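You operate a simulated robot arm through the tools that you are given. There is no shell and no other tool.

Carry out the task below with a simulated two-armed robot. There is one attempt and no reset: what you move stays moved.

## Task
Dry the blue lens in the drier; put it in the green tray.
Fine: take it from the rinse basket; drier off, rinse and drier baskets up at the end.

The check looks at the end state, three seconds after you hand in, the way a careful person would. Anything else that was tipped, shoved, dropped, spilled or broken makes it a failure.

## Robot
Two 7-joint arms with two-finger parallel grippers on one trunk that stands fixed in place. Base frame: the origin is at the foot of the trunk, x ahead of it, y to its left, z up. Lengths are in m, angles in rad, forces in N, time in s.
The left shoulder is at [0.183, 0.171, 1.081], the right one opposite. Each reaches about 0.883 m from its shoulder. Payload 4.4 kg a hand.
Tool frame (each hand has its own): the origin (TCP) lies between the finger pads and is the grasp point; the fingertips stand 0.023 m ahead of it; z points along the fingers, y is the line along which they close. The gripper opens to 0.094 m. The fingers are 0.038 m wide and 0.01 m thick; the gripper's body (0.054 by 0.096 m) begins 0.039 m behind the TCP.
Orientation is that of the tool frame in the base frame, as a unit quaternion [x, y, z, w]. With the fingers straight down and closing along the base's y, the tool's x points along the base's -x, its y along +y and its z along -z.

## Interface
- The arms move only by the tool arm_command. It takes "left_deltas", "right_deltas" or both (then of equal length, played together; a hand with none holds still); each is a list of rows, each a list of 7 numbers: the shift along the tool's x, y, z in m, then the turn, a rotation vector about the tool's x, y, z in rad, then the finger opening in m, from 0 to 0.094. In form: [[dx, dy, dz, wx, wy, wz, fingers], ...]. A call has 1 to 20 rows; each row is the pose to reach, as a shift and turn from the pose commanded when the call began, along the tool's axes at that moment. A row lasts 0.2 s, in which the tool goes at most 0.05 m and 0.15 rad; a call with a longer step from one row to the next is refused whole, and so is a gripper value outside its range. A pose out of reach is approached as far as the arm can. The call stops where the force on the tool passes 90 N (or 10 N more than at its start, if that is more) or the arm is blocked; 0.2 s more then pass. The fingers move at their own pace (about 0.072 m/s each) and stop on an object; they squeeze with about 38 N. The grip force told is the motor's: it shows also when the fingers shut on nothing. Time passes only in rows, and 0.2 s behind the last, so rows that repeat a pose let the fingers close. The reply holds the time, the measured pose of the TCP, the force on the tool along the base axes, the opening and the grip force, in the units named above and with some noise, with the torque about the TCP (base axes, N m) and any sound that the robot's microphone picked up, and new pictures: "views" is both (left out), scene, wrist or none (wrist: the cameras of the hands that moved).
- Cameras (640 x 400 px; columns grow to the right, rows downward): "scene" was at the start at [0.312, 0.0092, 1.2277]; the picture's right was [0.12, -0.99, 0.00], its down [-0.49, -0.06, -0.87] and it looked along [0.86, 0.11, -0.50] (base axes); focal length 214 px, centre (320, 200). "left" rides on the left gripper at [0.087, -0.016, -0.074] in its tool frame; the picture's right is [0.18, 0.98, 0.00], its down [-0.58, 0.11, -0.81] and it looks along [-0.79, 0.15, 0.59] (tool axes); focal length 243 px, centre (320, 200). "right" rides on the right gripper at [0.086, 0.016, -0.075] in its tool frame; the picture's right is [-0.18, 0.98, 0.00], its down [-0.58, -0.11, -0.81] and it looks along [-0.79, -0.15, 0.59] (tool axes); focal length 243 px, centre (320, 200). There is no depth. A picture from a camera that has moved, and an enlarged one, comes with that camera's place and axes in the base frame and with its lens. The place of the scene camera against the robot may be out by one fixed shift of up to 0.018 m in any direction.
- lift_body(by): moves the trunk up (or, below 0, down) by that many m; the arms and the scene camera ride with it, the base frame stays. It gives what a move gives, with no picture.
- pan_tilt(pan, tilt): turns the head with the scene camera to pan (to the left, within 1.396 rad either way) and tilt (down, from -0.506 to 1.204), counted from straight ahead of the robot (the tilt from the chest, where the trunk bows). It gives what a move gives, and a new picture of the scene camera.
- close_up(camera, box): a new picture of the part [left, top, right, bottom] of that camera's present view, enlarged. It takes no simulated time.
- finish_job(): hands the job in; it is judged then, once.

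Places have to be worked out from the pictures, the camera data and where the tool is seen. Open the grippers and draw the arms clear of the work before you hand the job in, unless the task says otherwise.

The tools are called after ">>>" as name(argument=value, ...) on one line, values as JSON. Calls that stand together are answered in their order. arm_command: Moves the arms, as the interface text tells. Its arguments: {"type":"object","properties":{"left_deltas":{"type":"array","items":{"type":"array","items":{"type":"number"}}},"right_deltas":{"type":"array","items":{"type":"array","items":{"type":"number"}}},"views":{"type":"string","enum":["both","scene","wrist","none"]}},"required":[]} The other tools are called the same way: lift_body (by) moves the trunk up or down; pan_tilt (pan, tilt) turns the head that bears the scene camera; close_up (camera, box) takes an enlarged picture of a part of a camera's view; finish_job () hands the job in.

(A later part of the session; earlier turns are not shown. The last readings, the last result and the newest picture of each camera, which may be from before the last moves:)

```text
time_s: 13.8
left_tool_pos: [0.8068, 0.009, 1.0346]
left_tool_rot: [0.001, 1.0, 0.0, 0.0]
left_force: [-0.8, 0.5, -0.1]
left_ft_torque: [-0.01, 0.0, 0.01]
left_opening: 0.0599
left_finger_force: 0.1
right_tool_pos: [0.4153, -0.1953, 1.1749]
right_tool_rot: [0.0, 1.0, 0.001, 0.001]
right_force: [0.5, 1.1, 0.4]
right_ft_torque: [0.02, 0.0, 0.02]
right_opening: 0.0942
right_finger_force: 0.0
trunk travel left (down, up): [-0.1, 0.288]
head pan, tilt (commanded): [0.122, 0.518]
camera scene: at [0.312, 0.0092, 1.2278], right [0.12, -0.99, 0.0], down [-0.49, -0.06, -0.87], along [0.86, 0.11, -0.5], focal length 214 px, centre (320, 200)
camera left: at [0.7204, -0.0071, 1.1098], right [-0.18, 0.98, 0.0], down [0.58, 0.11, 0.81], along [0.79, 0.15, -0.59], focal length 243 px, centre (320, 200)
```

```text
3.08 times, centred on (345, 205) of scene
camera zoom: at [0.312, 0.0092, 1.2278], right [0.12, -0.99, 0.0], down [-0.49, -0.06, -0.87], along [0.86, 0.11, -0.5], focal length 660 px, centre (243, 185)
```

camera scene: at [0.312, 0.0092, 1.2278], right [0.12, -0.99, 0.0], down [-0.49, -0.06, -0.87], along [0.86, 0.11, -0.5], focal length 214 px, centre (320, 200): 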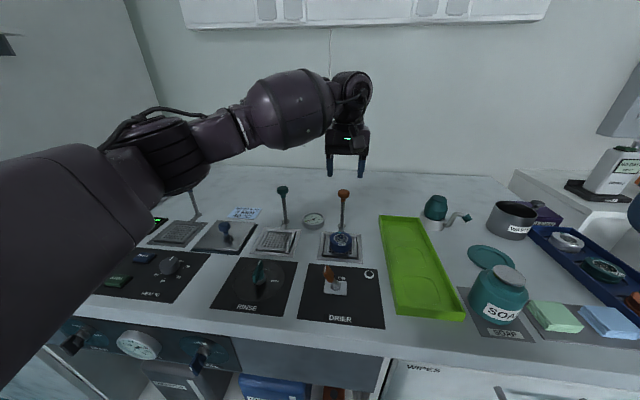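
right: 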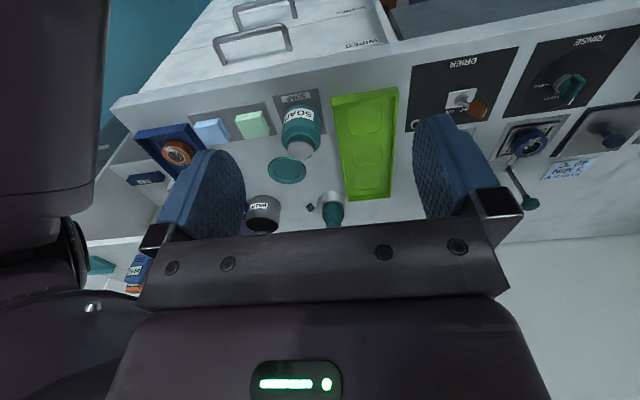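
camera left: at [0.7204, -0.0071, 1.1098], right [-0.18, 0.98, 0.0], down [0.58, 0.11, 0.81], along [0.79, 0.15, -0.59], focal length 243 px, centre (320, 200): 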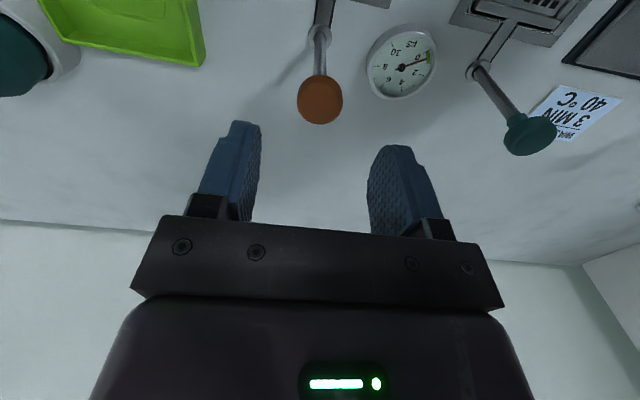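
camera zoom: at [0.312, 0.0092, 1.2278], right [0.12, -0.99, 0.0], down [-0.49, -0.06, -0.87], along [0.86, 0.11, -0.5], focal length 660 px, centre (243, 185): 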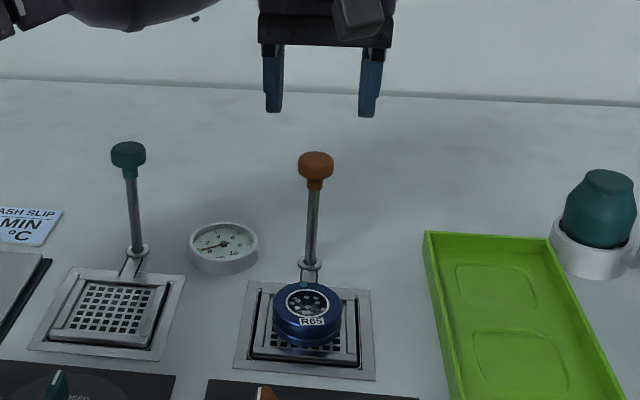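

The knob is centred exactly under the hand at (0.8075, 0.009, 0.965). I'll descend around it and close on the knob.

>>> arm_command(left_deltas=[[-0.001, 0, 0.025, 0, 0, 0, 0.06], [-0.001, 0, 0.05, 0, 0, 0, 0.06], [-0.001, 0, 0.068, 0, 0, 0, 0.06], [-0.001, 0, 0.068, 0, 0, 0, 0.045], [-0.001, 0, 0.068, 0, 0, 0, 0.035]], views="wrist")

>>> close_up(camera="scene", box=[295, 150, 395, 270])

```text
time_s: 15.0
left_tool_pos: [0.8071, 0.0105, 0.9654]
left_tool_rot: [0.0, 1.0, 0.0, 0.0]
left_force: [-1.1, 0.3, 0.3]
left_ft_torque: [0.01, 0.01, 0.0]
left_opening: 0.0349
left_finger_force: 0.0
right_tool_pos: [0.4151, -0.1949, 1.1739]
right_tool_rot: [0.0, 1.0, -0.001, 0.0]
right_force: [0.7, -0.1, 0.5]
right_ft_torque: [0.01, -0.01, -0.04]
right_opening: 0.0941
right_finger_force: 0.0
trunk travel left (down, up): [-0.1, 0.288]
head pan, tilt (commanded): [0.122, 0.518]
camera left: at [0.7221, -0.0066, 1.0416], right [-0.18, 0.98, 0.0], down [0.58, 0.11, 0.81], along [0.79, 0.15, -0.59], focal length 243 px, centre (320, 200)
```

left: 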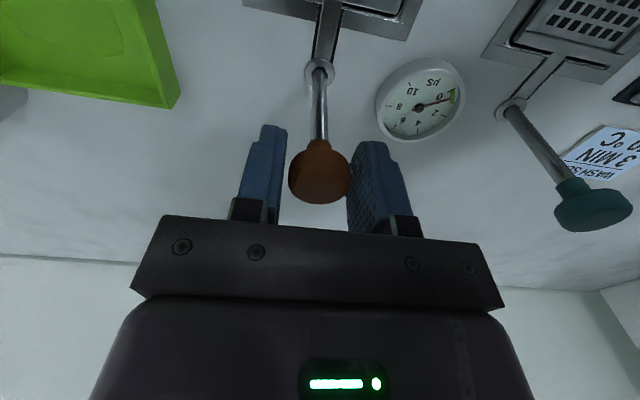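

```text
3.33 times, centred on (345, 210) of scene
camera zoom: at [0.3122, 0.0092, 1.2277], right [0.12, -0.99, 0.0], down [-0.49, -0.06, -0.87], along [0.86, 0.11, -0.5], focal length 715 px, centre (237, 167)
```

zoom: 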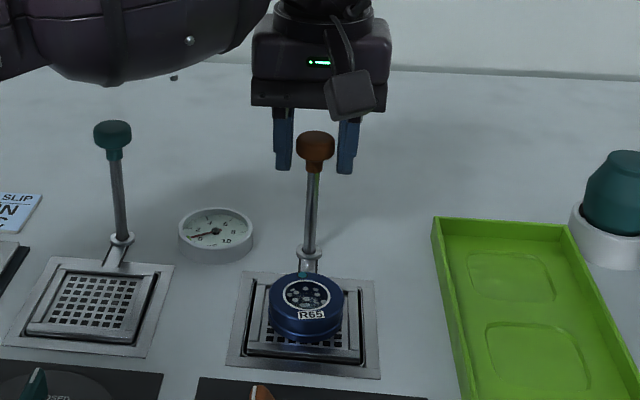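

The pads straddle the knob. I'll close on it and lower a first 15 mm gently, watching the force and whether the basket follows.

>>> arm_command(left_deltas=[[0, 0, 0, 0, 0, 0, 0.02], [0, 0, 0, 0, 0, 0, 0.02], [0, 0, 0.004, 0, 0, 0, 0.02], [0, 0, 0.008, 0, 0, 0, 0.02], [0, 0, 0.012, 0, 0, 0, 0.02], [0, 0, 0.015, 0, 0, 0, 0.02]], views="both")

>>> close_up(camera="scene", box=[295, 150, 395, 270])

```text
time_s: 16.4
left_tool_pos: [0.8086, 0.0105, 0.9519]
left_tool_rot: [0.0, 1.0, 0.0, 0.001]
left_force: [5.7, -4.3, -0.9]
left_ft_torque: [-0.06, -0.33, -0.07]
left_opening: 0.0299
left_finger_force: 45.0
right_tool_pos: [0.4165, -0.1945, 1.175]
right_tool_rot: [0.0, 1.0, 0.0, -0.001]
right_force: [-0.6, 0.2, -0.9]
right_ft_torque: [0.01, 0.01, 0.01]
right_opening: 0.0939
right_finger_force: 0.0
trunk travel left (down, up): [-0.1, 0.288]
head pan, tilt (commanded): [0.122, 0.518]
camera scene: at [0.3127, 0.0089, 1.2275], right [0.12, -0.99, 0.0], down [-0.49, -0.06, -0.87], along [0.86, 0.11, -0.5], focal length 214 px, centre (320, 200)
camera left: at [0.7221, -0.0069, 1.0263], right [-0.18, 0.98, 0.0], down [0.58, 0.11, 0.81], along [0.79, 0.15, -0.59], focal length 243 px, centre (320, 200)
```

scene: 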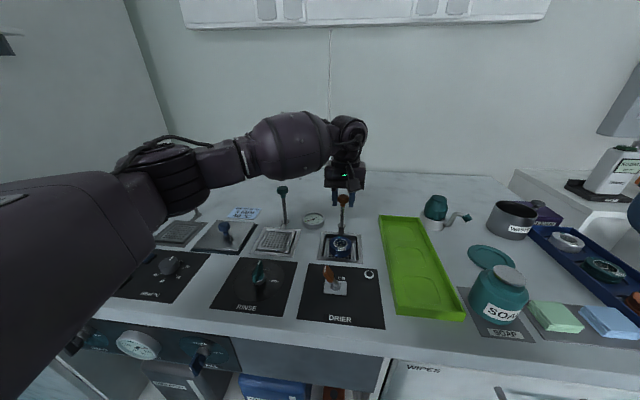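
left: 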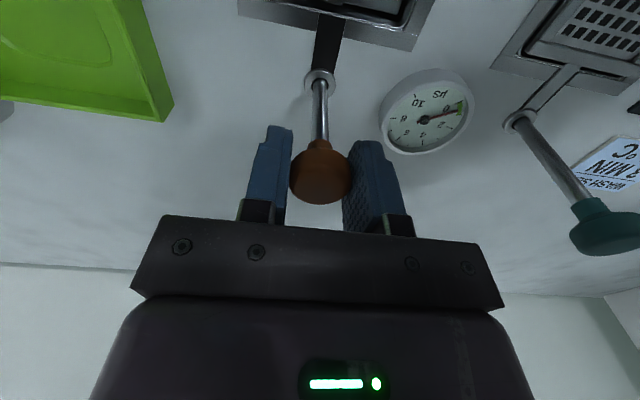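

```text
3.33 times, centred on (345, 210) of scene
camera zoom: at [0.3127, 0.0089, 1.2275], right [0.12, -0.99, 0.0], down [-0.49, -0.06, -0.87], along [0.86, 0.11, -0.5], focal length 715 px, centre (237, 167)
```

zoom: 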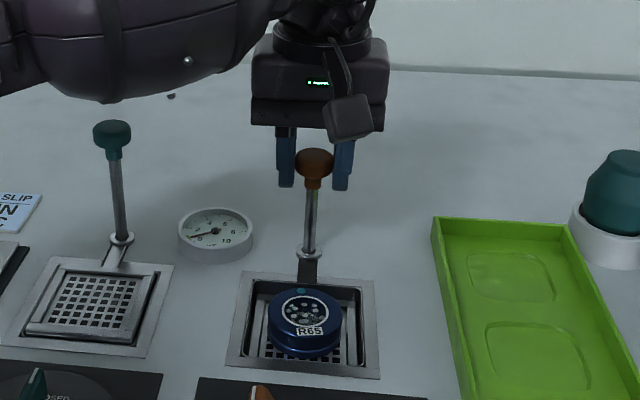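

The basket sinks with the knob at low force. I'll continue lowering, with a 1 mm sideways correction toward the rod axis.

>>> arm_command(left_deltas=[[-0.001, -0.001, 0.005, 0, 0, 0, 0.02], [-0.001, -0.001, 0.01, 0, 0, 0, 0.02], [-0.001, -0.001, 0.015, 0, 0, 0, 0.02], [-0.001, -0.001, 0.02, 0, 0, 0, 0.02]], views="none")

>>> close_up(camera="scene", box=[295, 150, 395, 270])

```text
time_s: 17.4
left_tool_pos: [0.8088, 0.0103, 0.9315]
left_tool_rot: [0.0, 1.0, 0.0, 0.0]
left_force: [1.6, -1.1, -1.3]
left_ft_torque: [-0.19, -0.26, 0.01]
left_opening: 0.0301
left_finger_force: 44.7
right_tool_pos: [0.4163, -0.1936, 1.1749]
right_tool_rot: [0.0, 1.0, 0.001, 0.0]
right_force: [0.0, -1.3, -0.4]
right_ft_torque: [0.01, 0.01, 0.0]
right_opening: 0.0938
right_finger_force: 0.1
trunk travel left (down, up): [-0.1, 0.288]
head pan, tilt (commanded): [0.122, 0.518]
```

```text
3.33 times, centred on (345, 210) of scene
camera zoom: at [0.3123, 0.0091, 1.2275], right [0.12, -0.99, 0.0], down [-0.49, -0.06, -0.87], along [0.86, 0.11, -0.5], focal length 715 px, centre (237, 167)
```

zoom: 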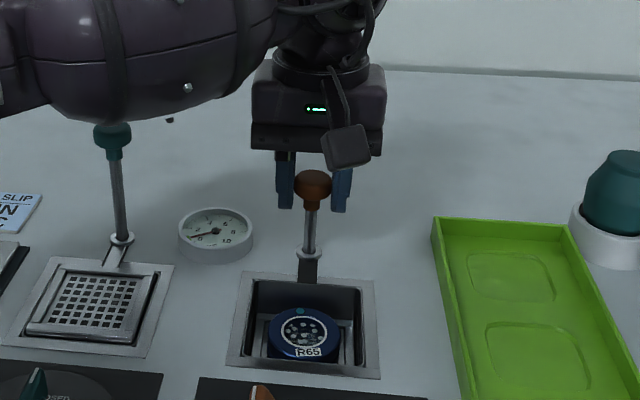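

The lens is well down in the well and the forces are small. I'll check the whole scene to be sure the forearm clears the rinse knob before going lower.

>>> close_up(camera="scene", box=[0, 80, 400, 330])

>>> close_up(camera="left", box=[0, 0, 640, 400])

>>> close_up(camera="right", box=[320, 0, 640, 200])

```text
1.60 times, centred on (200, 205) of scene
camera zoom: at [0.3123, 0.0091, 1.2275], right [0.12, -0.99, 0.0], down [-0.49, -0.06, -0.87], along [0.86, 0.11, -0.5], focal length 343 px, centre (512, 192)
```

zoom: 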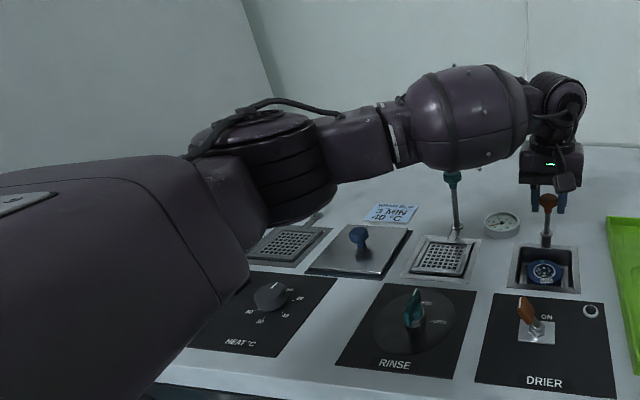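

```text
1.00 times, centred on (320, 200) of left (not enlarged: the box is as wide or as high as the picture)
camera zoom: at [0.7221, -0.0069, 1.0064], right [-0.18, 0.98, 0.0], down [0.58, 0.11, 0.81], along [0.79, 0.15, -0.59], focal length 243 px, centre (320, 200)
```

zoom: 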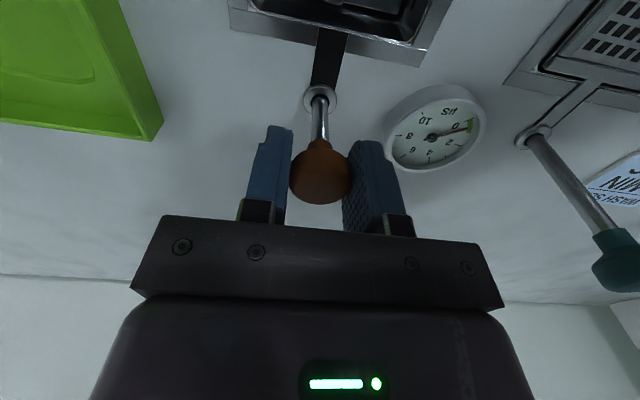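

```text
2.00 times, centred on (480, 100) of right
camera zoom: at [0.3306, -0.1777, 1.2489], right [0.18, 0.98, 0.0], down [0.58, -0.11, 0.81], along [0.79, -0.15, -0.59], focal length 485 px, centre (0, 400)
```

zoom: 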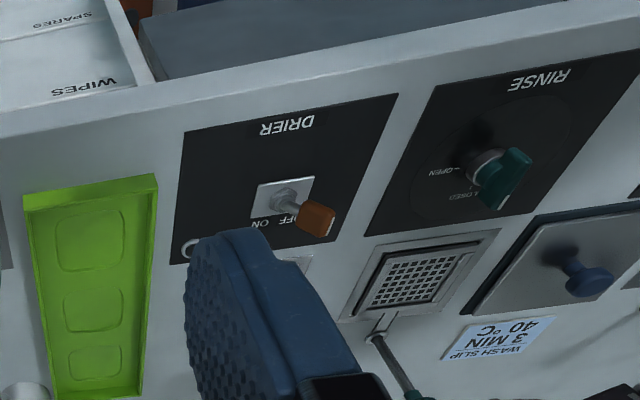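

The forearm bulge looks 3–4 cm above the rinse knob, so I'll go on carefully. I'll lower in small steps, watching for the stop at the bottom and for the rinse basket staying up.

>>> arm_command(left_deltas=[[0, 0, 0.003, 0, 0, 0, 0.02], [0, 0, 0.006, 0, 0, 0, 0.02], [0, 0, 0.009, 0, 0, 0, 0.02]], views="none")

>>> close_up(camera="scene", box=[220, 140, 400, 280])

>>> close_up(camera="left", box=[0, 0, 640, 400])

```text
time_s: 18.2
left_tool_pos: [0.808, 0.0104, 0.9232]
left_tool_rot: [0.001, 1.0, 0.001, 0.0]
left_force: [-2.7, -2.5, 0.2]
left_ft_torque: [-0.32, -0.58, 0.27]
left_opening: 0.0298
left_finger_force: 44.7
right_tool_pos: [0.4157, -0.1947, 1.1749]
right_tool_rot: [-0.001, 1.0, 0.0, 0.0]
right_force: [0.0, -0.9, -0.5]
right_ft_torque: [0.01, 0.03, 0.01]
right_opening: 0.0939
right_finger_force: 0.1
trunk travel left (down, up): [-0.1, 0.288]
head pan, tilt (commanded): [0.122, 0.518]
```

```text
2.86 times, centred on (310, 210) of scene
camera zoom: at [0.3117, 0.009, 1.2278], right [0.12, -0.99, 0.0], down [-0.49, -0.06, -0.87], along [0.86, 0.11, -0.49], focal length 613 px, centre (349, 171)
```

zoom: 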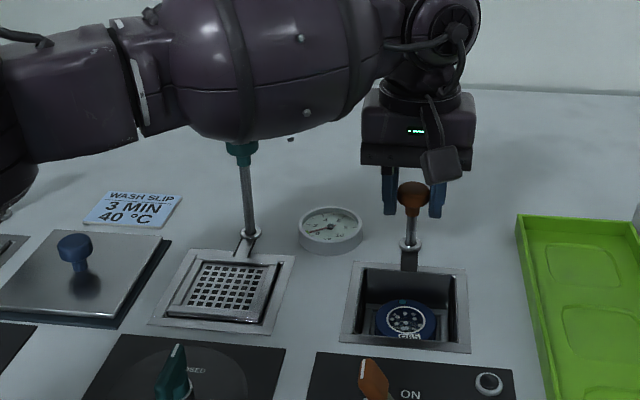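

```text
1.00 times, centred on (320, 200) of left (not enlarged: the box is as wide or as high as the picture)
camera zoom: at [0.7221, -0.0069, 0.9984], right [-0.18, 0.98, 0.0], down [0.58, 0.11, 0.81], along [0.79, 0.15, -0.59], focal length 243 px, centre (320, 200)
```

zoom: 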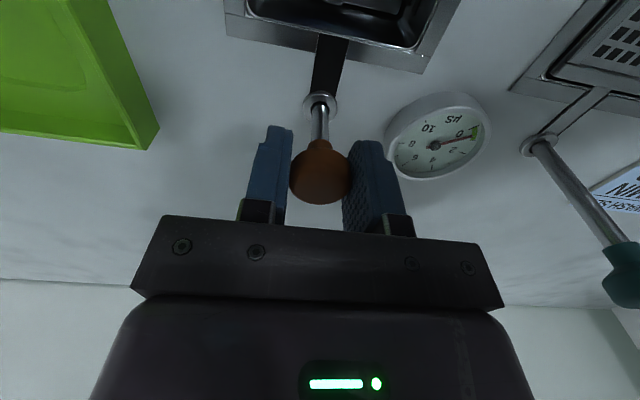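

The basket is about 42 mm down with no bottom reached yet. I'll check the right wrist camera for forearm clearance over the rinse knob before continuing.

>>> close_up(camera="right", box=[400, 60, 640, 260])

>>> close_up(camera="scene", box=[250, 170, 310, 215])

```text
2.00 times, centred on (520, 160) of right
camera zoom: at [0.3299, -0.1778, 1.2492], right [0.18, 0.98, 0.0], down [0.58, -0.11, 0.81], along [0.79, -0.15, -0.59], focal length 485 px, centre (-80, 280)
```

zoom: 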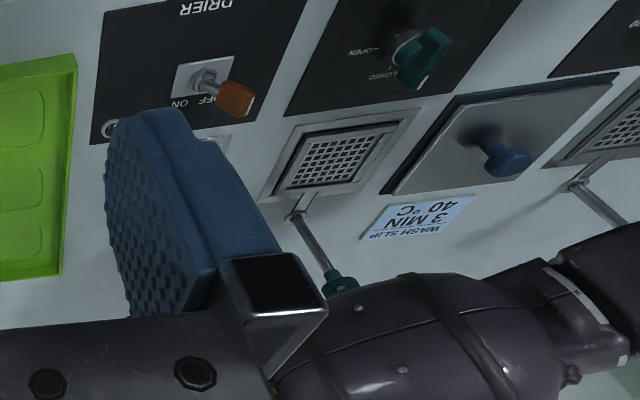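

```text
8.89 times, centred on (280, 192) of scene
camera zoom: at [0.3117, 0.009, 1.2278], right [0.12, -0.99, 0.0], down [-0.49, -0.06, -0.87], along [0.86, 0.11, -0.49], focal length 1906 px, centre (676, 267)
```

zoom: 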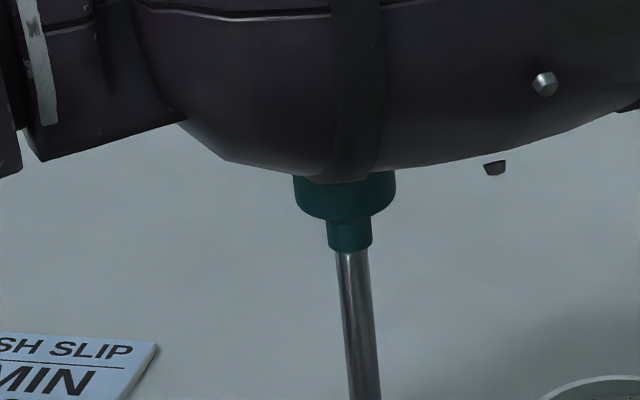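

The forearm's bulge sits back at around x≈0.72, well in front of and above the rinse knob (x≈0.807), and the rinse knob hasn't moved. I'll continue lowering in small steps.

>>> arm_command(left_deltas=[[0.0005, -0.0005, 0.003, 0, 0, 0, 0.02], [0.0005, -0.0005, 0.006, 0, 0, 0, 0.02], [0.0005, -0.0005, 0.009, 0, 0, 0, 0.02]], views="none")

>>> close_up(camera="scene", box=[250, 150, 400, 270])

>>> close_up(camera="left", box=[220, 0, 460, 220])

```text
time_s: 19.0
left_tool_pos: [0.8079, 0.0097, 0.9141]
left_tool_rot: [0.0, 1.0, 0.001, 0.0]
left_force: [-0.9, 6.2, -1.0]
left_ft_torque: [-0.31, -0.59, -0.33]
left_opening: 0.0297
left_finger_force: 45.2
right_tool_pos: [0.415, -0.194, 1.1739]
right_tool_rot: [0.001, 1.0, 0.0, 0.0]
right_force: [0.2, -0.6, 0.4]
right_ft_torque: [0.02, 0.01, 0.02]
right_opening: 0.0941
right_finger_force: 0.0
trunk travel left (down, up): [-0.1, 0.288]
head pan, tilt (commanded): [0.122, 0.518]
```

```text
3.33 times, centred on (325, 210) of scene
camera zoom: at [0.3121, 0.0098, 1.2277], right [0.12, -0.99, 0.0], down [-0.49, -0.06, -0.87], along [0.86, 0.11, -0.5], focal length 715 px, centre (303, 167)
```

zoom: 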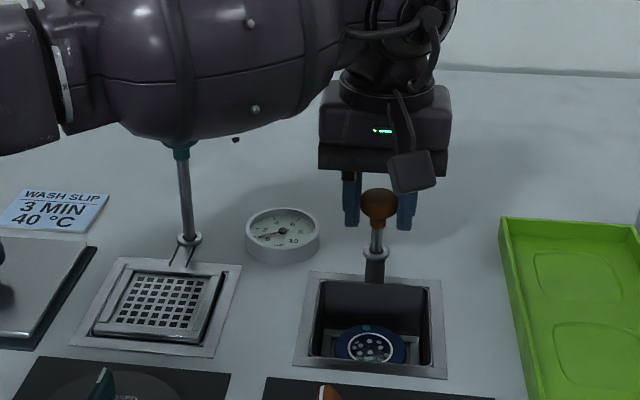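

```text
1.82 times, centred on (340, 110) of left
camera zoom: at [0.7221, -0.0071, 0.9894], right [-0.18, 0.98, 0.0], down [0.58, 0.11, 0.81], along [0.79, 0.15, -0.59], focal length 441 px, centre (284, 364)
```

zoom: 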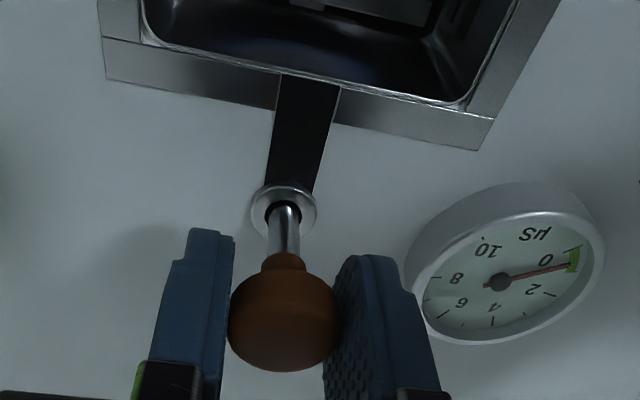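

Still free travel (51 mm so far) with about 2 cm of rod showing. I'll continue in small steps until it bottoms.

>>> arm_command(left_deltas=[[0, 0.0005, 0.003, 0, 0, 0, 0.02], [0, 0.0005, 0.006, 0, 0, 0, 0.02], [0, 0.0005, 0.008, 0, 0, 0, 0.02]], views="none")

>>> close_up(camera="scene", box=[250, 150, 400, 270])

>>> close_up(camera="left", box=[220, 0, 460, 220])

```text
time_s: 19.8
left_tool_pos: [0.808, 0.0093, 0.9055]
left_tool_rot: [0.001, 1.0, 0.0, 0.0]
left_force: [-3.3, 8.5, 0.5]
left_ft_torque: [0.13, 0.04, 0.32]
left_opening: 0.0299
left_finger_force: 44.7
right_tool_pos: [0.4153, -0.1952, 1.1754]
right_tool_rot: [0.0, 1.0, 0.0, 0.0]
right_force: [0.7, -0.8, -0.4]
right_ft_torque: [-0.01, 0.02, 0.01]
right_opening: 0.0941
right_finger_force: 0.1
trunk travel left (down, up): [-0.1, 0.288]
head pan, tilt (commanded): [0.122, 0.518]
```

```text
3.33 times, centred on (325, 210) of scene
camera zoom: at [0.3116, 0.0098, 1.2279], right [0.12, -0.99, 0.0], down [-0.49, -0.06, -0.87], along [0.86, 0.11, -0.5], focal length 715 px, centre (303, 167)
```

zoom: 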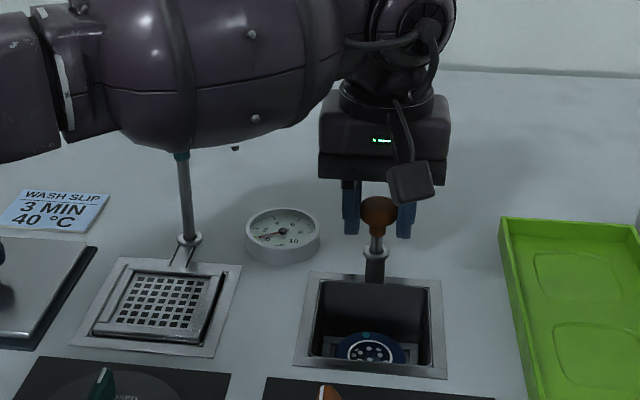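

```text
1.82 times, centred on (340, 110) of left
camera zoom: at [0.7221, -0.007, 0.9818], right [-0.18, 0.98, 0.0], down [0.58, 0.11, 0.81], along [0.79, 0.15, -0.59], focal length 441 px, centre (284, 364)
```

zoom: 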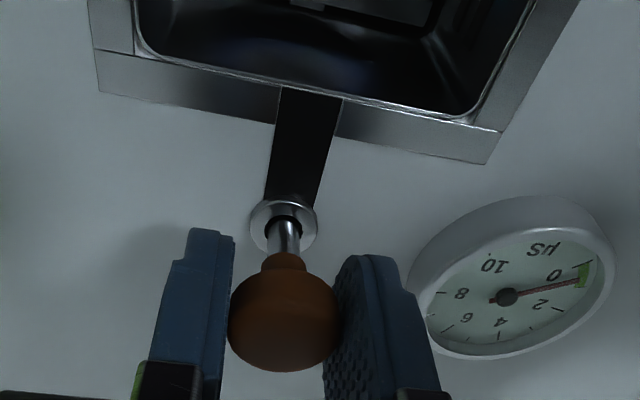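

It has moved about 60 mm with no bottom force yet and a small side load of 8 N. I'll shift slightly to relieve it and lower a few mm more.

>>> arm_command(left_deltas=[[0, 0.001, 0.002, 0, 0, 0, 0.02], [0, 0.001, 0.004, 0, 0, 0, 0.02], [0, 0.001, 0.006, 0, 0, 0, 0.02]], views="none")

>>> close_up(camera="left", box=[220, 0, 460, 220])

>>> close_up(camera="scene", box=[250, 150, 400, 270])

```text
time_s: 20.6
left_tool_pos: [0.8078, 0.0103, 0.9056]
left_tool_rot: [0.0, 1.0, -0.001, 0.005]
left_force: [5.1, 4.4, 24.0]
left_ft_torque: [0.23, 0.95, -0.01]
left_opening: 0.0297
left_finger_force: 45.0
right_tool_pos: [0.4145, -0.1949, 1.1765]
right_tool_rot: [0.0, 1.0, 0.0, 0.002]
right_force: [0.1, -0.2, -0.2]
right_ft_torque: [0.03, -0.04, 0.03]
right_opening: 0.094
right_finger_force: 0.0
trunk travel left (down, up): [-0.1, 0.288]
head pan, tilt (commanded): [0.122, 0.518]
```

```text
1.82 times, centred on (340, 110) of left
camera zoom: at [0.7214, -0.0067, 0.9808], right [-0.18, 0.98, 0.0], down [0.57, 0.11, 0.81], along [0.8, 0.15, -0.59], focal length 441 px, centre (284, 364)
```

zoom: 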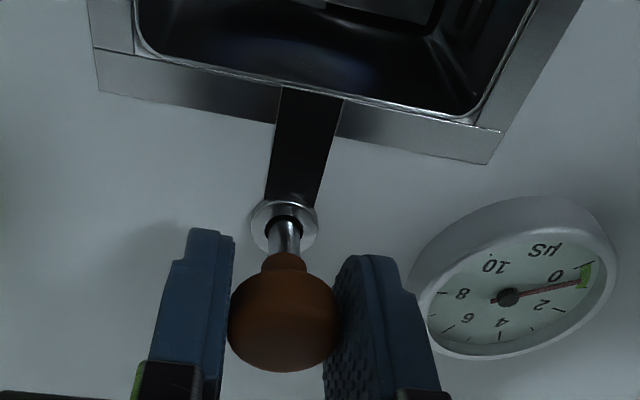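

```text
3.33 times, centred on (325, 210) of scene
camera zoom: at [0.3097, 0.0095, 1.2291], right [0.12, -0.99, 0.0], down [-0.49, -0.06, -0.87], along [0.86, 0.11, -0.49], focal length 715 px, centre (303, 167)
```

zoom: 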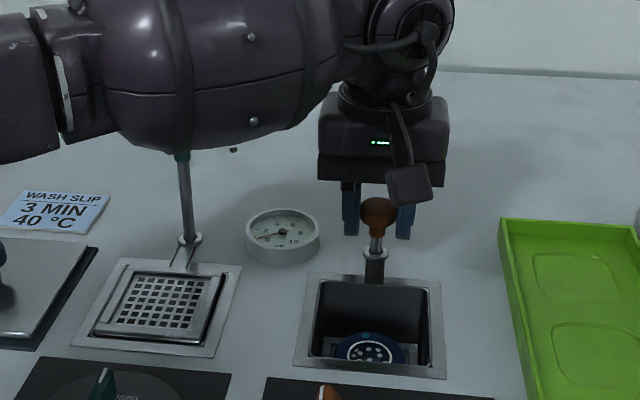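

The basket has bottomed (z stays at 0.9056 with 24 N upward), so it's fully down after 60 mm of travel. I'll relax the push and open the fingers just enough to clear the knob without touching the gauge.

>>> arm_command(left_deltas=[[0, 0, -0.003, 0, 0, 0, 0.02], [0, 0, -0.005, 0, 0, 0, 0.02], [0, 0, -0.005, 0, 0, 0, 0.044], [0, 0, -0.005, 0, 0, 0, 0.044], [0, 0, -0.005, 0, 0, 0, 0.044]], views="none")

>>> close_up(camera="left", box=[220, 0, 460, 220])

>>> close_up(camera="scene", box=[250, 150, 400, 270])

```text
time_s: 21.8
left_tool_pos: [0.8073, 0.0104, 0.9046]
left_tool_rot: [0.0, 1.0, 0.0, 0.0]
left_force: [-0.4, 0.2, 0.6]
left_ft_torque: [-0.04, 0.03, -0.05]
left_opening: 0.044
left_finger_force: 0.1
right_tool_pos: [0.4154, -0.1958, 1.1743]
right_tool_rot: [0.0, 1.0, 0.0, -0.002]
right_force: [-0.4, 0.1, -0.9]
right_ft_torque: [-0.01, 0.02, 0.0]
right_opening: 0.0941
right_finger_force: 0.1
trunk travel left (down, up): [-0.1, 0.288]
head pan, tilt (commanded): [0.122, 0.518]
```

```text
1.82 times, centred on (340, 110) of left
camera zoom: at [0.7224, -0.0067, 0.9799], right [-0.18, 0.98, 0.0], down [0.58, 0.11, 0.81], along [0.79, 0.15, -0.59], focal length 441 px, centre (284, 364)
```

zoom: 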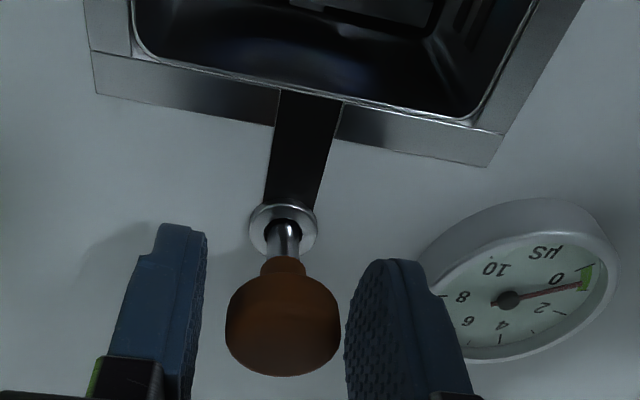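

```text
3.33 times, centred on (325, 210) of scene
camera zoom: at [0.3122, 0.0092, 1.2276], right [0.12, -0.99, 0.0], down [-0.49, -0.06, -0.87], along [0.86, 0.11, -0.5], focal length 715 px, centre (303, 167)
```

zoom: 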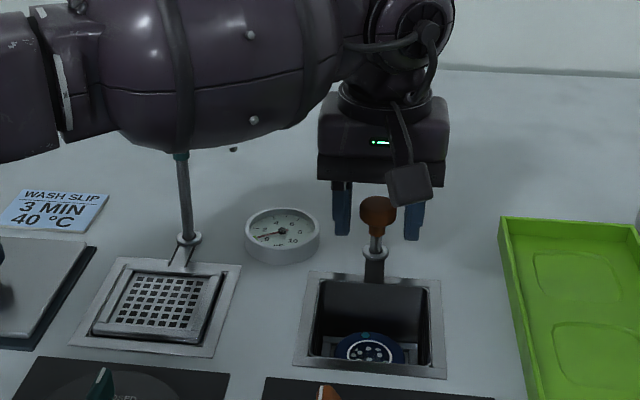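

The basket stays down after release. I'll raise the left hand straight up off the knob, then withdraw it to the left so the toggle is free.

>>> arm_command(left_deltas=[[0, 0, -0.03, 0, 0, 0, 0.044], [0, 0, -0.07, 0, 0, 0, 0.044], [0, 0, -0.11, 0, 0, 0, 0.044], [0, 0, -0.15, 0, 0, 0, 0.05], [0.03, 0.02, -0.18, 0, 0, 0, 0.05], [0.06, 0.05, -0.2, 0, 0, 0, 0.05], [0.09, 0.08, -0.22, 0, 0, 0, 0.05], [0.12, 0.11, -0.24, 0, 0, 0, 0.05], [0.15, 0.14, -0.26, 0, 0, 0, 0.05], [0.18, 0.17, -0.27, 0, 0, 0, 0.05], [0.21, 0.2, -0.27, 0, 0, 0, 0.05], [0.245, 0.225, -0.27, 0, 0, 0, 0.05], [0.28, 0.24, -0.27, 0, 0, 0, 0.05], [0.32, 0.24, -0.27, 0, 0, 0, 0.05], [0.32, 0.24, -0.27, 0, 0, 0, 0.05]], views="both")

>>> close_up(camera="scene", box=[220, 170, 400, 340])

```text
time_s: 25.0
left_tool_pos: [0.4887, 0.2532, 1.1733]
left_tool_rot: [0.0, 1.0, 0.0, -0.001]
left_force: [-0.7, 0.4, -0.7]
left_ft_torque: [-0.02, 0.01, -0.03]
left_opening: 0.0503
left_finger_force: 0.1
right_tool_pos: [0.4165, -0.1944, 1.1743]
right_tool_rot: [0.0, 1.0, 0.0, -0.002]
right_force: [1.0, 0.0, -0.1]
right_ft_torque: [-0.01, -0.01, 0.02]
right_opening: 0.0941
right_finger_force: 0.0
trunk travel left (down, up): [-0.1, 0.288]
head pan, tilt (commanded): [0.122, 0.518]
camera scene: at [0.3124, 0.0093, 1.2275], right [0.12, -0.99, 0.0], down [-0.49, -0.06, -0.87], along [0.86, 0.11, -0.5], focal length 214 px, centre (320, 200)
camera left: at [0.4027, 0.2362, 1.2478], right [-0.18, 0.98, 0.0], down [0.58, 0.11, 0.81], along [0.79, 0.15, -0.59], focal length 243 px, centre (320, 200)
```

scene: 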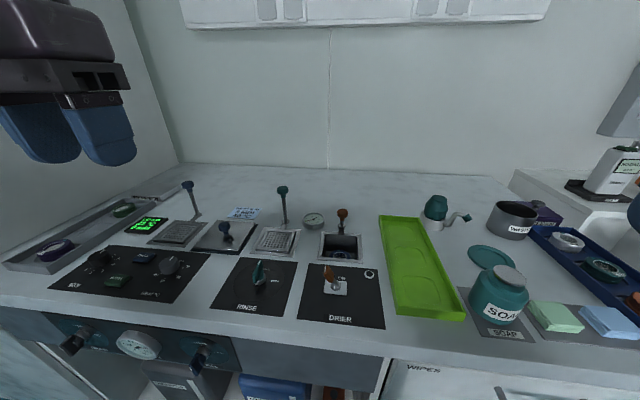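
left: 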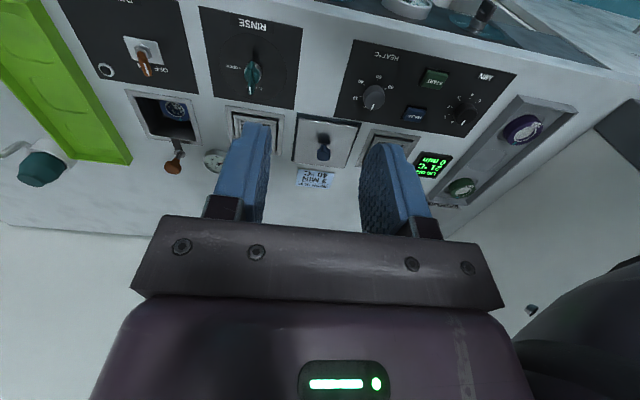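

```text
2.35 times, centred on (310, 255) of scene
camera zoom: at [0.3124, 0.0093, 1.2275], right [0.12, -0.99, 0.0], down [-0.49, -0.06, -0.87], along [0.86, 0.11, -0.5], focal length 505 px, centre (344, 71)
```

zoom: 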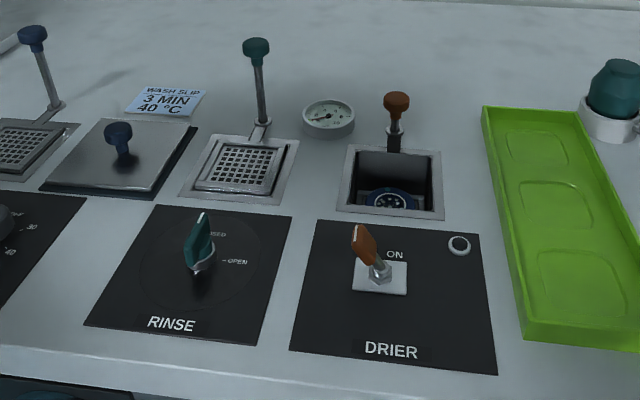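

The drier basket is down with the lens inside, and the rinse basket is untouched. I'll bring the right hand, fingers closed, to hover left of the drier toggle to check its place before pushing it to ON.

>>> arm_command(left_deltas=[[0.01, 0.005, -0.005, 0, 0, 0, 0.05], [0.02, 0.01, -0.01, 0, 0, 0, 0.05], [0.03, 0.015, -0.015, 0, 0, 0, 0.05], [0.04, 0.02, -0.02, 0, 0, 0, 0.05], [0.05, 0.03, -0.03, 0, 0, 0, 0.05], [0.05, 0.03, -0.03, 0, 0, 0, 0.05], [0.05, 0.03, -0.03, 0, 0, 0, 0.05], [0.05, 0.03, -0.03, 0, 0, 0, 0.05], [0.05, 0.03, -0.03, 0, 0, 0, 0.05], [0.05, 0.03, -0.03, 0, 0, 0, 0.05], [0.05, 0.03, -0.03, 0, 0, 0, 0.05]], right_deltas=[[-0.015, 0.02, 0.012, 0, 0, 0, 0.08], [-0.035, 0.05, 0.03, 0, 0, 0, 0.06], [-0.055, 0.08, 0.05, 0, 0, 0, 0.04], [-0.075, 0.11, 0.07, 0, 0, 0, 0.02], [-0.095, 0.14, 0.09, 0, 0, 0, 0.0], [-0.115, 0.17, 0.11, 0, 0, 0, 0.0], [-0.135, 0.2, 0.13, 0, 0, 0, 0.0], [-0.155, 0.225, 0.15, 0, 0, 0, 0.0], [-0.175, 0.245, 0.165, 0, 0, 0, 0.0], [-0.188, 0.26, 0.173, 0, 0, 0, 0.0], [-0.188, 0.26, 0.173, 0, 0, 0, 0.0]], views="both")

>>> close_up(camera="right", box=[200, 0, 440, 200])

>>> close_up(camera="scene", box=[280, 170, 400, 340])

```text
time_s: 27.4
left_tool_pos: [0.4368, 0.2813, 1.2042]
left_tool_rot: [0.0, 1.0, 0.0, 0.0]
left_force: [-0.4, -0.1, 0.8]
left_ft_torque: [0.02, 0.0, 0.01]
left_opening: 0.05
left_finger_force: 0.0
right_tool_pos: [0.6035, 0.0648, 1.0015]
right_tool_rot: [0.0, 1.0, 0.0, 0.0]
right_force: [-0.1, -0.7, 0.0]
right_ft_torque: [-0.02, 0.0, 0.0]
right_opening: 0.0003
right_finger_force: 38.2
trunk travel left (down, up): [-0.1, 0.288]
head pan, tilt (commanded): [0.122, 0.518]
camera scene: at [0.3119, 0.0092, 1.2278], right [0.12, -0.99, 0.0], down [-0.49, -0.06, -0.87], along [0.86, 0.11, -0.5], focal length 214 px, centre (320, 200)
camera right: at [0.5174, 0.0824, 1.0761], right [0.18, 0.98, 0.0], down [0.58, -0.11, 0.81], along [0.79, -0.15, -0.59], focal length 243 px, centre (320, 200)
camera left: at [0.3514, 0.2646, 1.28], right [-0.18, 0.98, 0.0], down [0.58, 0.11, 0.81], along [0.79, 0.15, -0.59], focal length 243 px, centre (320, 200)
```

scene: 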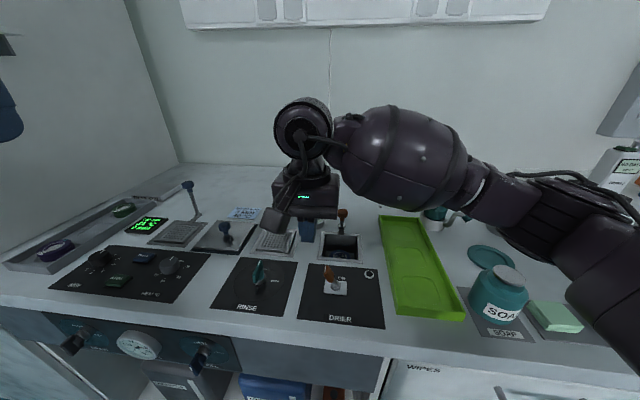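
right: 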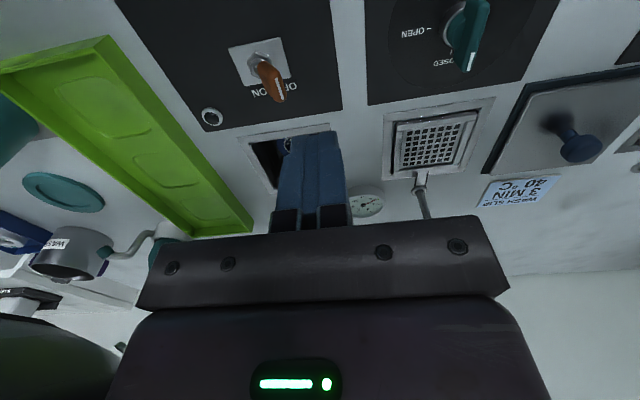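
left: 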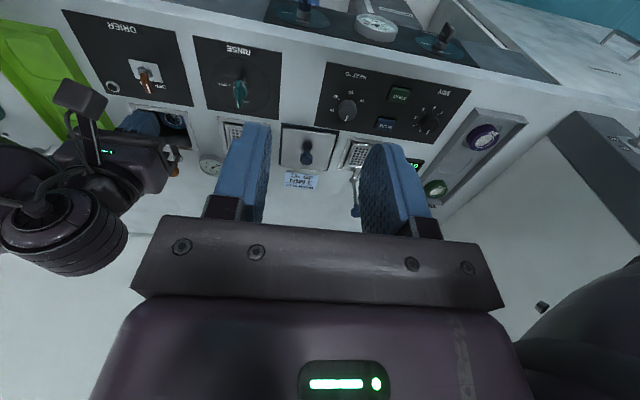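

```text
2.00 times, centred on (320, 100) of right
camera zoom: at [0.5174, 0.0824, 1.0761], right [0.18, 0.98, 0.0], down [0.58, -0.11, 0.81], along [0.79, -0.15, -0.59], focal length 485 px, centre (320, 400)
```

zoom: 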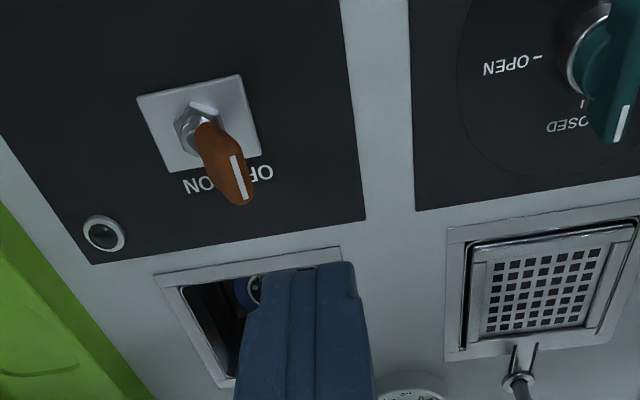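

```text
2.35 times, centred on (340, 255) of scene
camera zoom: at [0.3119, 0.0092, 1.2278], right [0.12, -0.99, 0.0], down [-0.49, -0.06, -0.87], along [0.86, 0.11, -0.5], focal length 505 px, centre (273, 71)
```

zoom: 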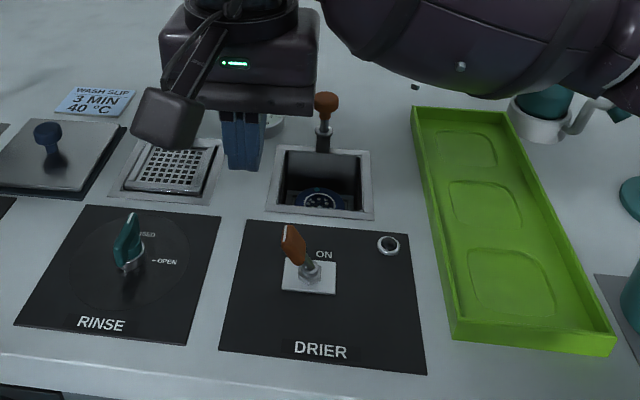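

The toggle's pivot is at about (0.601, 0.0145) and its tip at about (0.60, 0.039, 0.92), leaning to OFF. I'll lower the closed fingers on its left side, tips at about z=0.90, with a little more clearance.

>>> arm_command(right_deltas=[[0, 0.004, 0.02, 0, 0, 0, 0.0], [0, 0.004, 0.045, 0, 0, 0, 0.0], [0, 0.004, 0.065, 0, 0, 0, 0.0], [0, 0.004, 0.079, 0, 0, 0, 0.0], [0, 0.004, 0.079, 0, 0, 0, 0.0]], views="wrist")

>>> close_up(camera="right", box=[180, 0, 420, 200])

>>> close_up(camera="scene", box=[280, 200, 400, 330])

```text
time_s: 28.6
left_tool_pos: [0.4373, 0.2805, 1.2046]
left_tool_rot: [0.001, 1.0, -0.001, 0.0]
left_force: [0.2, 0.4, 0.3]
left_ft_torque: [-0.01, -0.01, 0.01]
left_opening: 0.0501
left_finger_force: 0.1
right_tool_pos: [0.6024, 0.0684, 0.9227]
right_tool_rot: [0.0, 1.0, -0.001, -0.001]
right_force: [0.3, -0.9, 0.5]
right_ft_torque: [0.01, 0.03, 0.03]
right_opening: 0.0001
right_finger_force: 37.4
trunk travel left (down, up): [-0.1, 0.288]
head pan, tilt (commanded): [0.122, 0.518]
camera right: at [0.5177, 0.0859, 0.9968], right [0.18, 0.98, 0.0], down [0.58, -0.11, 0.81], along [0.79, -0.15, -0.59], focal length 243 px, centre (320, 200)
```

right: 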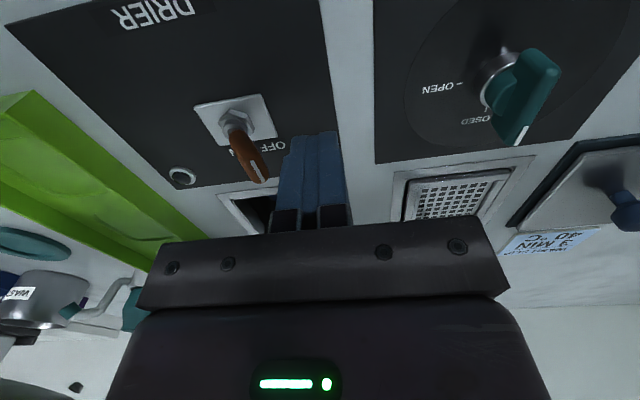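

```text
2.00 times, centred on (300, 100) of right
camera zoom: at [0.5177, 0.0859, 0.9968], right [0.18, 0.98, 0.0], down [0.58, -0.11, 0.81], along [0.79, -0.15, -0.59], focal length 485 px, centre (360, 400)
```

zoom: 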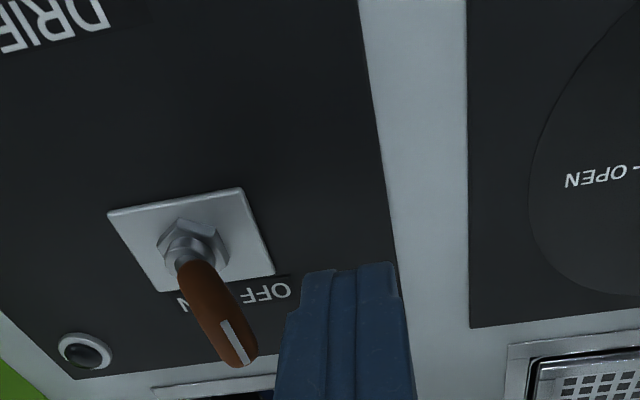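

```text
3.08 times, centred on (340, 265) of scene
camera zoom: at [0.3119, 0.0092, 1.2278], right [0.12, -0.99, 0.0], down [-0.49, -0.06, -0.87], along [0.86, 0.11, -0.5], focal length 660 px, centre (258, 0)
```

zoom: 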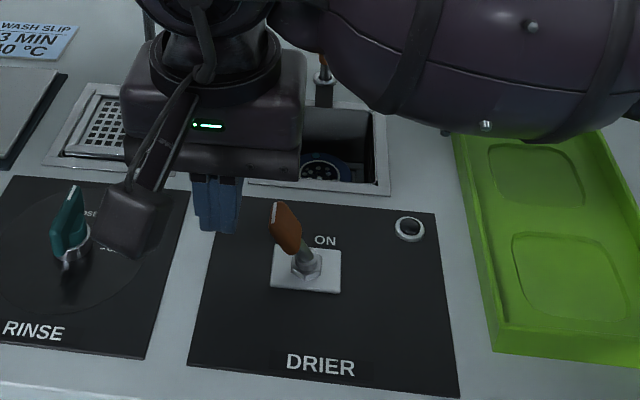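

The two right-camera bearings put the toggle tip at about (0.6145, 0.034, 0.902), a bit lower than I thought. I'll lower the fingers 15 mm more and centre them on the lever in x, still to its left.

>>> arm_command(right_deltas=[[-0.004, 0, 0.008, 0, 0, 0, 0.0], [-0.007, 0, 0.015, 0, 0, 0, 0.0], [-0.007, 0, 0.015, 0, 0, 0, 0.0]], views="wrist")

>>> close_up(camera="scene", box=[280, 200, 400, 330])

```text
time_s: 29.4
left_tool_pos: [0.4371, 0.2812, 1.2039]
left_tool_rot: [0.0, 1.0, -0.001, 0.0]
left_force: [0.5, 0.2, -0.3]
left_ft_torque: [0.0, 0.01, 0.0]
left_opening: 0.05
left_finger_force: 0.0
right_tool_pos: [0.6099, 0.0689, 0.9074]
right_tool_rot: [0.001, 1.0, 0.0, 0.0]
right_force: [0.0, 0.0, -1.2]
right_ft_torque: [0.0, 0.02, 0.02]
right_opening: 0.0
right_finger_force: 38.1
trunk travel left (down, up): [-0.1, 0.288]
head pan, tilt (commanded): [0.122, 0.518]
camera right: at [0.5252, 0.0859, 0.9821], right [0.18, 0.98, 0.0], down [0.58, -0.11, 0.81], along [0.79, -0.15, -0.59], focal length 243 px, centre (320, 200)
```

right: 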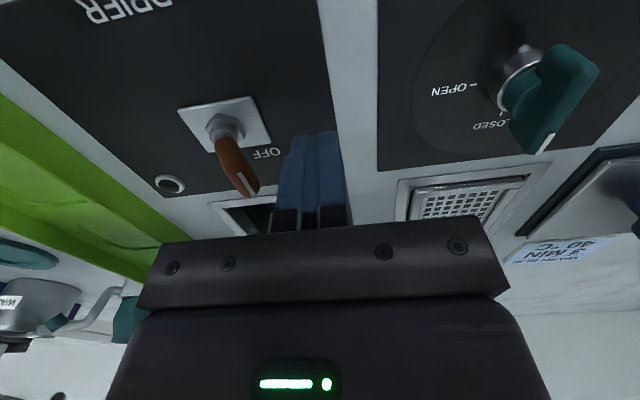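

```text
3.08 times, centred on (340, 265) of scene
camera zoom: at [0.312, 0.0092, 1.2278], right [0.12, -0.99, 0.0], down [-0.49, -0.06, -0.87], along [0.86, 0.11, -0.5], focal length 660 px, centre (258, 0)
```

zoom: 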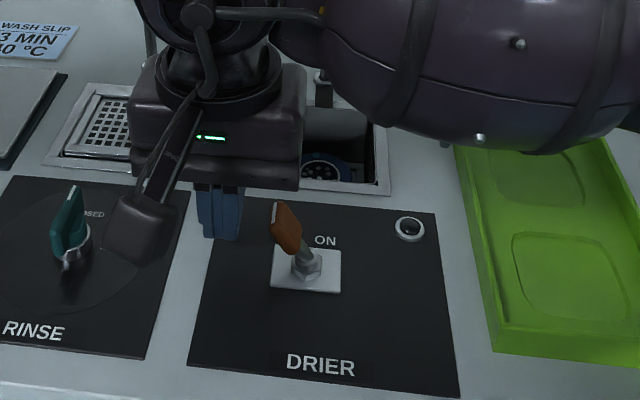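

The fingers are left of the lever and level with its upper half. I'll push right (−y) toward ON in small steps.

>>> arm_command(right_deltas=[[0, -0.008, 0, 0, 0, 0, 0.0], [0, -0.016, 0, 0, 0, 0, 0.0], [0, -0.024, 0, 0, 0, 0, 0.0], [0, -0.031, 0, 0, 0, 0, 0.0], [0, -0.038, 0, 0, 0, 0, 0.0], [0, -0.044, 0, 0, 0, 0, 0.0]], views="wrist")

>>> close_up(camera="scene", box=[280, 200, 400, 330])

```text
time_s: 30.8
left_tool_pos: [0.4381, 0.2809, 1.2039]
left_tool_rot: [0.0, 1.0, 0.0, -0.001]
left_force: [0.6, -0.6, 0.4]
left_ft_torque: [-0.01, -0.04, -0.01]
left_opening: 0.0499
left_finger_force: 0.0
right_tool_pos: [0.6095, 0.0248, 0.9082]
right_tool_rot: [0.0, 1.0, 0.0, 0.0]
right_force: [-0.2, 0.2, 0.4]
right_ft_torque: [-0.02, 0.01, 0.02]
right_opening: 0.0
right_finger_force: 38.2
trunk travel left (down, up): [-0.1, 0.288]
head pan, tilt (commanded): [0.122, 0.518]
heard: click
camera right: at [0.5251, 0.0418, 0.9828], right [0.18, 0.98, 0.0], down [0.58, -0.11, 0.81], along [0.79, -0.15, -0.59], focal length 243 px, centre (320, 200)
```

right: 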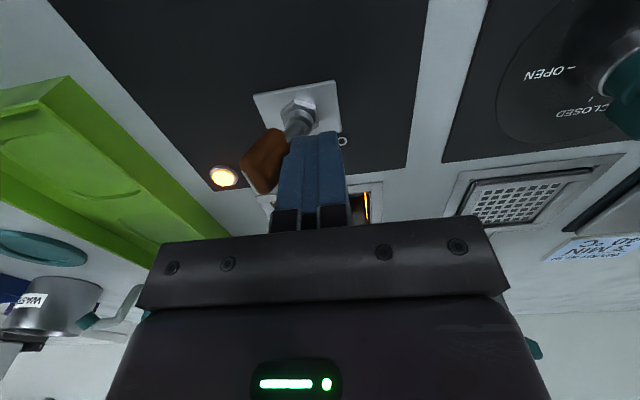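

```text
3.08 times, centred on (340, 265) of scene
camera zoom: at [0.312, 0.0092, 1.2277], right [0.12, -0.99, 0.0], down [-0.49, -0.06, -0.87], along [0.86, 0.11, -0.5], focal length 660 px, centre (258, 0)
```

zoom: 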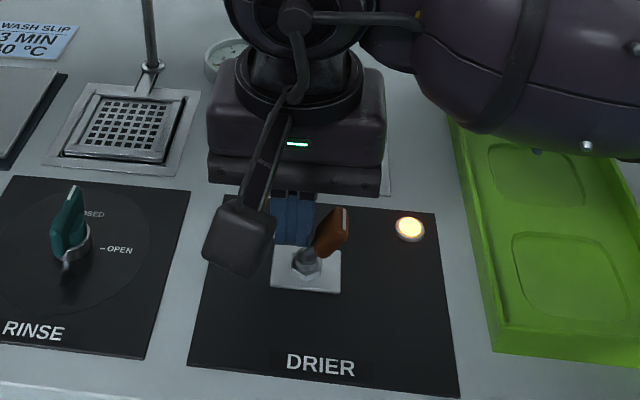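

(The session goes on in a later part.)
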